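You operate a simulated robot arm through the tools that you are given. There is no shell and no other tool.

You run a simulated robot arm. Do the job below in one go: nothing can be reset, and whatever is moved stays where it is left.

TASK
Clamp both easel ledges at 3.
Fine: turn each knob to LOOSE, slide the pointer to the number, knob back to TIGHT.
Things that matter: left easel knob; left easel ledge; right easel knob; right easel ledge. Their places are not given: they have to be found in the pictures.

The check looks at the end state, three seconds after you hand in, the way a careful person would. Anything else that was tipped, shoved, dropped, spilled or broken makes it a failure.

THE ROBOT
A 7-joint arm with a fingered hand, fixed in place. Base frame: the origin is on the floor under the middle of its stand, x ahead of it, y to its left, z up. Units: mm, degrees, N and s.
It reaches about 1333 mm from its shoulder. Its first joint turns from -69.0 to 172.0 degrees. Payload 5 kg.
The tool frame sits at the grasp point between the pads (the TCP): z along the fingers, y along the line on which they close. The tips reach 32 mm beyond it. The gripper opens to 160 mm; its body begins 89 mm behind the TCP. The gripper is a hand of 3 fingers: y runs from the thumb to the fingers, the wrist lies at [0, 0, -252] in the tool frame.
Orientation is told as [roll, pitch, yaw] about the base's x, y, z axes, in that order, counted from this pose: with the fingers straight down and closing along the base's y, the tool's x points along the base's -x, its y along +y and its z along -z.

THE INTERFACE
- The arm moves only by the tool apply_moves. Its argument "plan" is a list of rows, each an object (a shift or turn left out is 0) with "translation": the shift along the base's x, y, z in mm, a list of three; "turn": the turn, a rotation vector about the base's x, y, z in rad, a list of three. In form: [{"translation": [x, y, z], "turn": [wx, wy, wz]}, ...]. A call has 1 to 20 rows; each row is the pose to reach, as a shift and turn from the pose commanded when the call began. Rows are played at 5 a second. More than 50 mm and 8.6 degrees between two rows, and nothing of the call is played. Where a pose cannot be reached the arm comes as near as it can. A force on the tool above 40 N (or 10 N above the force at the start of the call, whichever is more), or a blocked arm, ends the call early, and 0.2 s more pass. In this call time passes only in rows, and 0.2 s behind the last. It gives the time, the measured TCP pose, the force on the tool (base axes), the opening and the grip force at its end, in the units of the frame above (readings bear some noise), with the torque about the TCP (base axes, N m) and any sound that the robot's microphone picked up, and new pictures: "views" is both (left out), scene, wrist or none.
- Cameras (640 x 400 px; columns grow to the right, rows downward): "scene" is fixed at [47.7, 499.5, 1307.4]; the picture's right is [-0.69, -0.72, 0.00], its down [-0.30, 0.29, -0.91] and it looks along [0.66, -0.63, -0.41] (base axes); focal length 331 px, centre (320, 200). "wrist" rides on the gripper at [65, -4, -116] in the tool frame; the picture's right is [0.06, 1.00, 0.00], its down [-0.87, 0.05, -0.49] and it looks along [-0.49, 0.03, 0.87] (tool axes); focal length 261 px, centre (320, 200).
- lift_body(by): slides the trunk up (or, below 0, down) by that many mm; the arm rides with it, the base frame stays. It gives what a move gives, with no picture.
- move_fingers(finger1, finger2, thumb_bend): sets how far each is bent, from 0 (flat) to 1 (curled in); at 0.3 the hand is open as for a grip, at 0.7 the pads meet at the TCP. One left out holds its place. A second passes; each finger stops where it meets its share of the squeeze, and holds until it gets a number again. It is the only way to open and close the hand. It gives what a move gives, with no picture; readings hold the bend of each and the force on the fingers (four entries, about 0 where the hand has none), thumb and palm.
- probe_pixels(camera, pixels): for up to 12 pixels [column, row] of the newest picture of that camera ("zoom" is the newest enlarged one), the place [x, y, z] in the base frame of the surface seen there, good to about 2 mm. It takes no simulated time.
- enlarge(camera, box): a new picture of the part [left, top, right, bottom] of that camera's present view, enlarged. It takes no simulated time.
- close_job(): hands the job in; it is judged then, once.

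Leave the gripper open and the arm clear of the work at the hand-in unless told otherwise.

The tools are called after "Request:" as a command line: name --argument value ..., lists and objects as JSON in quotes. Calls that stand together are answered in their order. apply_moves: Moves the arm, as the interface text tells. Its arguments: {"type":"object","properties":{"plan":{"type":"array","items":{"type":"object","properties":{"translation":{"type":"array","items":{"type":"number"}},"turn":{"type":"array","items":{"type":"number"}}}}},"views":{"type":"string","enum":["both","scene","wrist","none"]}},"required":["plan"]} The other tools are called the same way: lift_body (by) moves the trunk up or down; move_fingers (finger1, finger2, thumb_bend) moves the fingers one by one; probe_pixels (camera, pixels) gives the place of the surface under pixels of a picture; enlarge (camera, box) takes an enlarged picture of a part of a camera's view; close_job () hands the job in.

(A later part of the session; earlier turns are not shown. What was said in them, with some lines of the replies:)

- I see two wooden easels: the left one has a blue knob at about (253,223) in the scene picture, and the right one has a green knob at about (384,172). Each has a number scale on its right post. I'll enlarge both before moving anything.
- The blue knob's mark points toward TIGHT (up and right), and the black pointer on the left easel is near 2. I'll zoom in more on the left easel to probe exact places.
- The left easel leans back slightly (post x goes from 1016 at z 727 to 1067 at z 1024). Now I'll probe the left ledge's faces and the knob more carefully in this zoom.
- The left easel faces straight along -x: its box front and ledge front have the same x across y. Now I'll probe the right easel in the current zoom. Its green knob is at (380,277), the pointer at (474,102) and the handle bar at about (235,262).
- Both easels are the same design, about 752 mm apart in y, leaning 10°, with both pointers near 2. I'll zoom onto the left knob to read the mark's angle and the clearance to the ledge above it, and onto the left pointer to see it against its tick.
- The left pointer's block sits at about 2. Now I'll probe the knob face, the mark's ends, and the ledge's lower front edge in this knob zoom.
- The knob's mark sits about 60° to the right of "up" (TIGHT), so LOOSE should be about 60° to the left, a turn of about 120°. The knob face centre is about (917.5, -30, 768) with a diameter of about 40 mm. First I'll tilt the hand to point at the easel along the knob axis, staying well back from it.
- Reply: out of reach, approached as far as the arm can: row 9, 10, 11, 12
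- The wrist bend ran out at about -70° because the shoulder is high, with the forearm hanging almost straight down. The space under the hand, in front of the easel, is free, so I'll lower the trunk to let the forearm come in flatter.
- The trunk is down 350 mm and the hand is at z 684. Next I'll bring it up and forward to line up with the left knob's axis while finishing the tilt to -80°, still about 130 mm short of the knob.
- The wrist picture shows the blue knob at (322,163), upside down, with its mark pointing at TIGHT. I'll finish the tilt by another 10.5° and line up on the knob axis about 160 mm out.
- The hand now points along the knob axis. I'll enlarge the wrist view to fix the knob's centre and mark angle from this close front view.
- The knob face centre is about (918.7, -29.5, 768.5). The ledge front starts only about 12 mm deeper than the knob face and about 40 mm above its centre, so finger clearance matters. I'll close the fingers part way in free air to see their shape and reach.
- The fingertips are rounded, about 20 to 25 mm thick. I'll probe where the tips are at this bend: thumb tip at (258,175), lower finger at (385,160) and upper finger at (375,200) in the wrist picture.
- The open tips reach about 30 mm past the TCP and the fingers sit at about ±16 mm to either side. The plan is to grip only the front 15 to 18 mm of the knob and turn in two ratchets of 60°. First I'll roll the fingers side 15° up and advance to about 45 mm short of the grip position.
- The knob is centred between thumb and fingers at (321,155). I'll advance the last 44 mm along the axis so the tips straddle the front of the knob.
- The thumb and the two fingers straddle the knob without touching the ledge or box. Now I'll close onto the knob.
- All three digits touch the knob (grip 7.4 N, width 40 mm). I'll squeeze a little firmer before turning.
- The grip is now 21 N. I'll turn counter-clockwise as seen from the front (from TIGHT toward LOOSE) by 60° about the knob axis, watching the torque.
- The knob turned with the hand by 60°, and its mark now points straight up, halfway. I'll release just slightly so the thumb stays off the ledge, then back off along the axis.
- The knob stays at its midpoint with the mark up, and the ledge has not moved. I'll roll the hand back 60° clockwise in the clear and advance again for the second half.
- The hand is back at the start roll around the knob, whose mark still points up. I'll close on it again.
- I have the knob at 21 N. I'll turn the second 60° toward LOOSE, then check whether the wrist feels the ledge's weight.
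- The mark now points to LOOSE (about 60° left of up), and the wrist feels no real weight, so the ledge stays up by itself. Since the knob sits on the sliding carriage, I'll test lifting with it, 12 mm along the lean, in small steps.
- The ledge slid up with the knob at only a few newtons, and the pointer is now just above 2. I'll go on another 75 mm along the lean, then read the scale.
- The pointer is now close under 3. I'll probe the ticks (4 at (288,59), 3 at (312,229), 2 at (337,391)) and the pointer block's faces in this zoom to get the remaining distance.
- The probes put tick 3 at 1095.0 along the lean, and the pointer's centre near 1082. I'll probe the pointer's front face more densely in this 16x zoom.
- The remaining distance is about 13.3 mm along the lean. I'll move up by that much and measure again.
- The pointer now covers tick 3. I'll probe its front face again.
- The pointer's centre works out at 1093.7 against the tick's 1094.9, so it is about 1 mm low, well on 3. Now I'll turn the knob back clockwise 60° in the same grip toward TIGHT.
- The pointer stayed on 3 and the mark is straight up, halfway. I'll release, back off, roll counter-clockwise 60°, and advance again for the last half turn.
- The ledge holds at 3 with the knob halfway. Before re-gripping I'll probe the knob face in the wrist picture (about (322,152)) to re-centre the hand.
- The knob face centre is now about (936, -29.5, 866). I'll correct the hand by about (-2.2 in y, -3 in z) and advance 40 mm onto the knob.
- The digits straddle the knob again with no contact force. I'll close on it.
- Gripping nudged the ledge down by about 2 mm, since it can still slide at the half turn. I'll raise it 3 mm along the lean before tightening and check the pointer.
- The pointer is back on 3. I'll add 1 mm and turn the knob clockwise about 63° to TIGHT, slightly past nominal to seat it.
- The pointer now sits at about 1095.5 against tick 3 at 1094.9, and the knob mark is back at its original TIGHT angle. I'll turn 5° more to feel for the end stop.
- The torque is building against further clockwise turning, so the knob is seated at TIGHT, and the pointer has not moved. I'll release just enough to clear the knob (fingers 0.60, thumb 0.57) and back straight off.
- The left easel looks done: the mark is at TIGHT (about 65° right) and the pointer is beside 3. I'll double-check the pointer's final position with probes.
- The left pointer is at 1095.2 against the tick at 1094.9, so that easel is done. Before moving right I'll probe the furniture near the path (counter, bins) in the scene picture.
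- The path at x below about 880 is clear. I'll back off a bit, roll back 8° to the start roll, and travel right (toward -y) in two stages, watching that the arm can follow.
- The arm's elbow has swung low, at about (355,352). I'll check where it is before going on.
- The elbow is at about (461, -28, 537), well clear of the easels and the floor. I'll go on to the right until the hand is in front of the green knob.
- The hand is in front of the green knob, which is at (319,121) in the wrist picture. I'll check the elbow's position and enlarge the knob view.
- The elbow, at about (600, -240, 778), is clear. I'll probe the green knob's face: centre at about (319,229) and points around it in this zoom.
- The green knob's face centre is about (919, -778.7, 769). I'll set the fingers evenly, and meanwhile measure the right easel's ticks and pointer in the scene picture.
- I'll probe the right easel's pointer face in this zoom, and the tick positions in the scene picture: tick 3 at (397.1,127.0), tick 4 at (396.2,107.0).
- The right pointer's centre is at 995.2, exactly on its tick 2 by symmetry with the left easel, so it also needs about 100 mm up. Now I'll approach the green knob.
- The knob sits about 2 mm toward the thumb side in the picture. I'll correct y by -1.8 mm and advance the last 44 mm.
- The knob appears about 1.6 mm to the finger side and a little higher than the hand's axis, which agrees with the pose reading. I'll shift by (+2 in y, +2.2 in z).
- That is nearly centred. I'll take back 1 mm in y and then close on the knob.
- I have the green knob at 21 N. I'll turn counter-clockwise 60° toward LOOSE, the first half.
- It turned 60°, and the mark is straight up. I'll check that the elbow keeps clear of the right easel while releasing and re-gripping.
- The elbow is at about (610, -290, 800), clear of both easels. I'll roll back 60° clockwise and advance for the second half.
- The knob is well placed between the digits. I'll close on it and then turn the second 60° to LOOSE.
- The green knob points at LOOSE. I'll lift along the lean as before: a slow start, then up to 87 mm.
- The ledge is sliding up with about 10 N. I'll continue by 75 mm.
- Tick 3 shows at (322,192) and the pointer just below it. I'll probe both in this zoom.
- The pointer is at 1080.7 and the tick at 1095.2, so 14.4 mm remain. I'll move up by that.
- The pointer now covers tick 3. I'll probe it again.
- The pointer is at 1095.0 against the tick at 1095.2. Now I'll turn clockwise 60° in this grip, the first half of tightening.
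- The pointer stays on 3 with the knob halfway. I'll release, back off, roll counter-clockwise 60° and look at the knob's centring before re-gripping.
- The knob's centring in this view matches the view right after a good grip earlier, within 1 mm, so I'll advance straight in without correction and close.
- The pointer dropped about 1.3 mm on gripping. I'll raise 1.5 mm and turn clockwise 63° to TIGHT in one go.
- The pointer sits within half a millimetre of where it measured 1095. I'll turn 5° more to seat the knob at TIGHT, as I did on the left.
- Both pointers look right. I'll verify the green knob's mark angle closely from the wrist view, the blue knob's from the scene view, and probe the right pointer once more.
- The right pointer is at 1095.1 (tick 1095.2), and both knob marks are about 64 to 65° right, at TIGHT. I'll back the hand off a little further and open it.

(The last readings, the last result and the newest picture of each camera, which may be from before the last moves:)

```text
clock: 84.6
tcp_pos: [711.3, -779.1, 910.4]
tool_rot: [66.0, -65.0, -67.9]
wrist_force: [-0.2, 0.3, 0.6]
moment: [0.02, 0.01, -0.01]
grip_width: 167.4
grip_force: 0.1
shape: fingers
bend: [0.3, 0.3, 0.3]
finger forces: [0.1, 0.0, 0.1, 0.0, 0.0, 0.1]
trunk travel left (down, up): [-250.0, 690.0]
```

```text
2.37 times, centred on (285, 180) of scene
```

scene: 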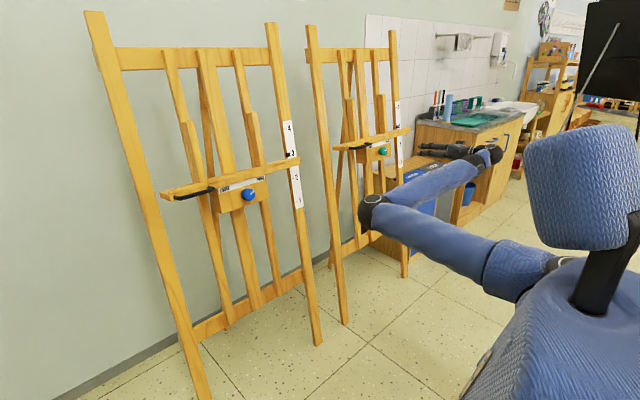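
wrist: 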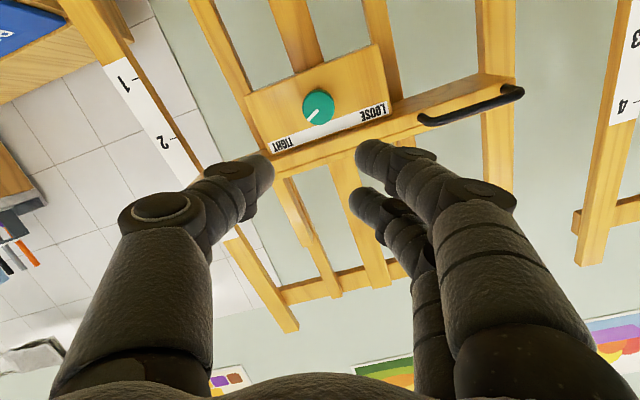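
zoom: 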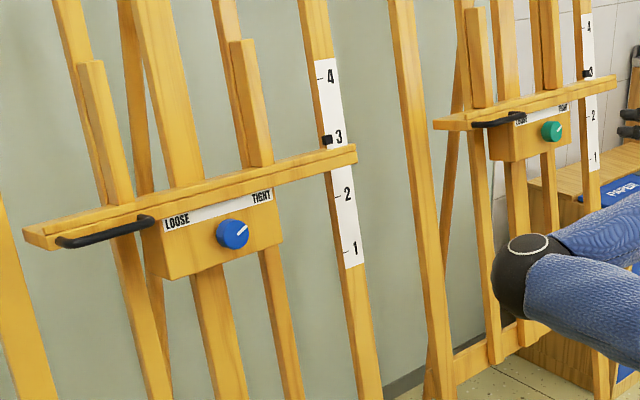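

Both ledges are at 3 with their knobs at TIGHT. The hand is open and more than 150 mm clear, and nothing else has moved. I'll hand in the job.

Request:
close_job

```text
The job is handed in.
```

Both easel ledges are now clamped at 3, and I've handed the job in. I don't have the check's result.

| Easel | Pointer's distance from mark 3 | Knob mark |
|---|---|---|
| Left (blue knob) | about 0.3 mm above | about 65° right of up, at TIGHT |
| Right (green knob) | about 0.1 mm below | about 64° right of up, at TIGHT |

Those distances are smaller than the probe's own 2 mm accuracy, so read them as "on the mark".

- **Tightening:** I turned each knob a few degrees past where it started, until the torque began to build. Neither pointer moved when I let go.
- **Surroundings:** In the last pictures both easels are standing, and I saw nothing else moved. The highest contact force I read on the arm was about 20 N.
- **Arm:** The hand is open and the fingertips are more than 150 mm clear of the right easel. The trunk is still 350 mm lower than at the start, because the wrist couldn't bend far enough at the original height.
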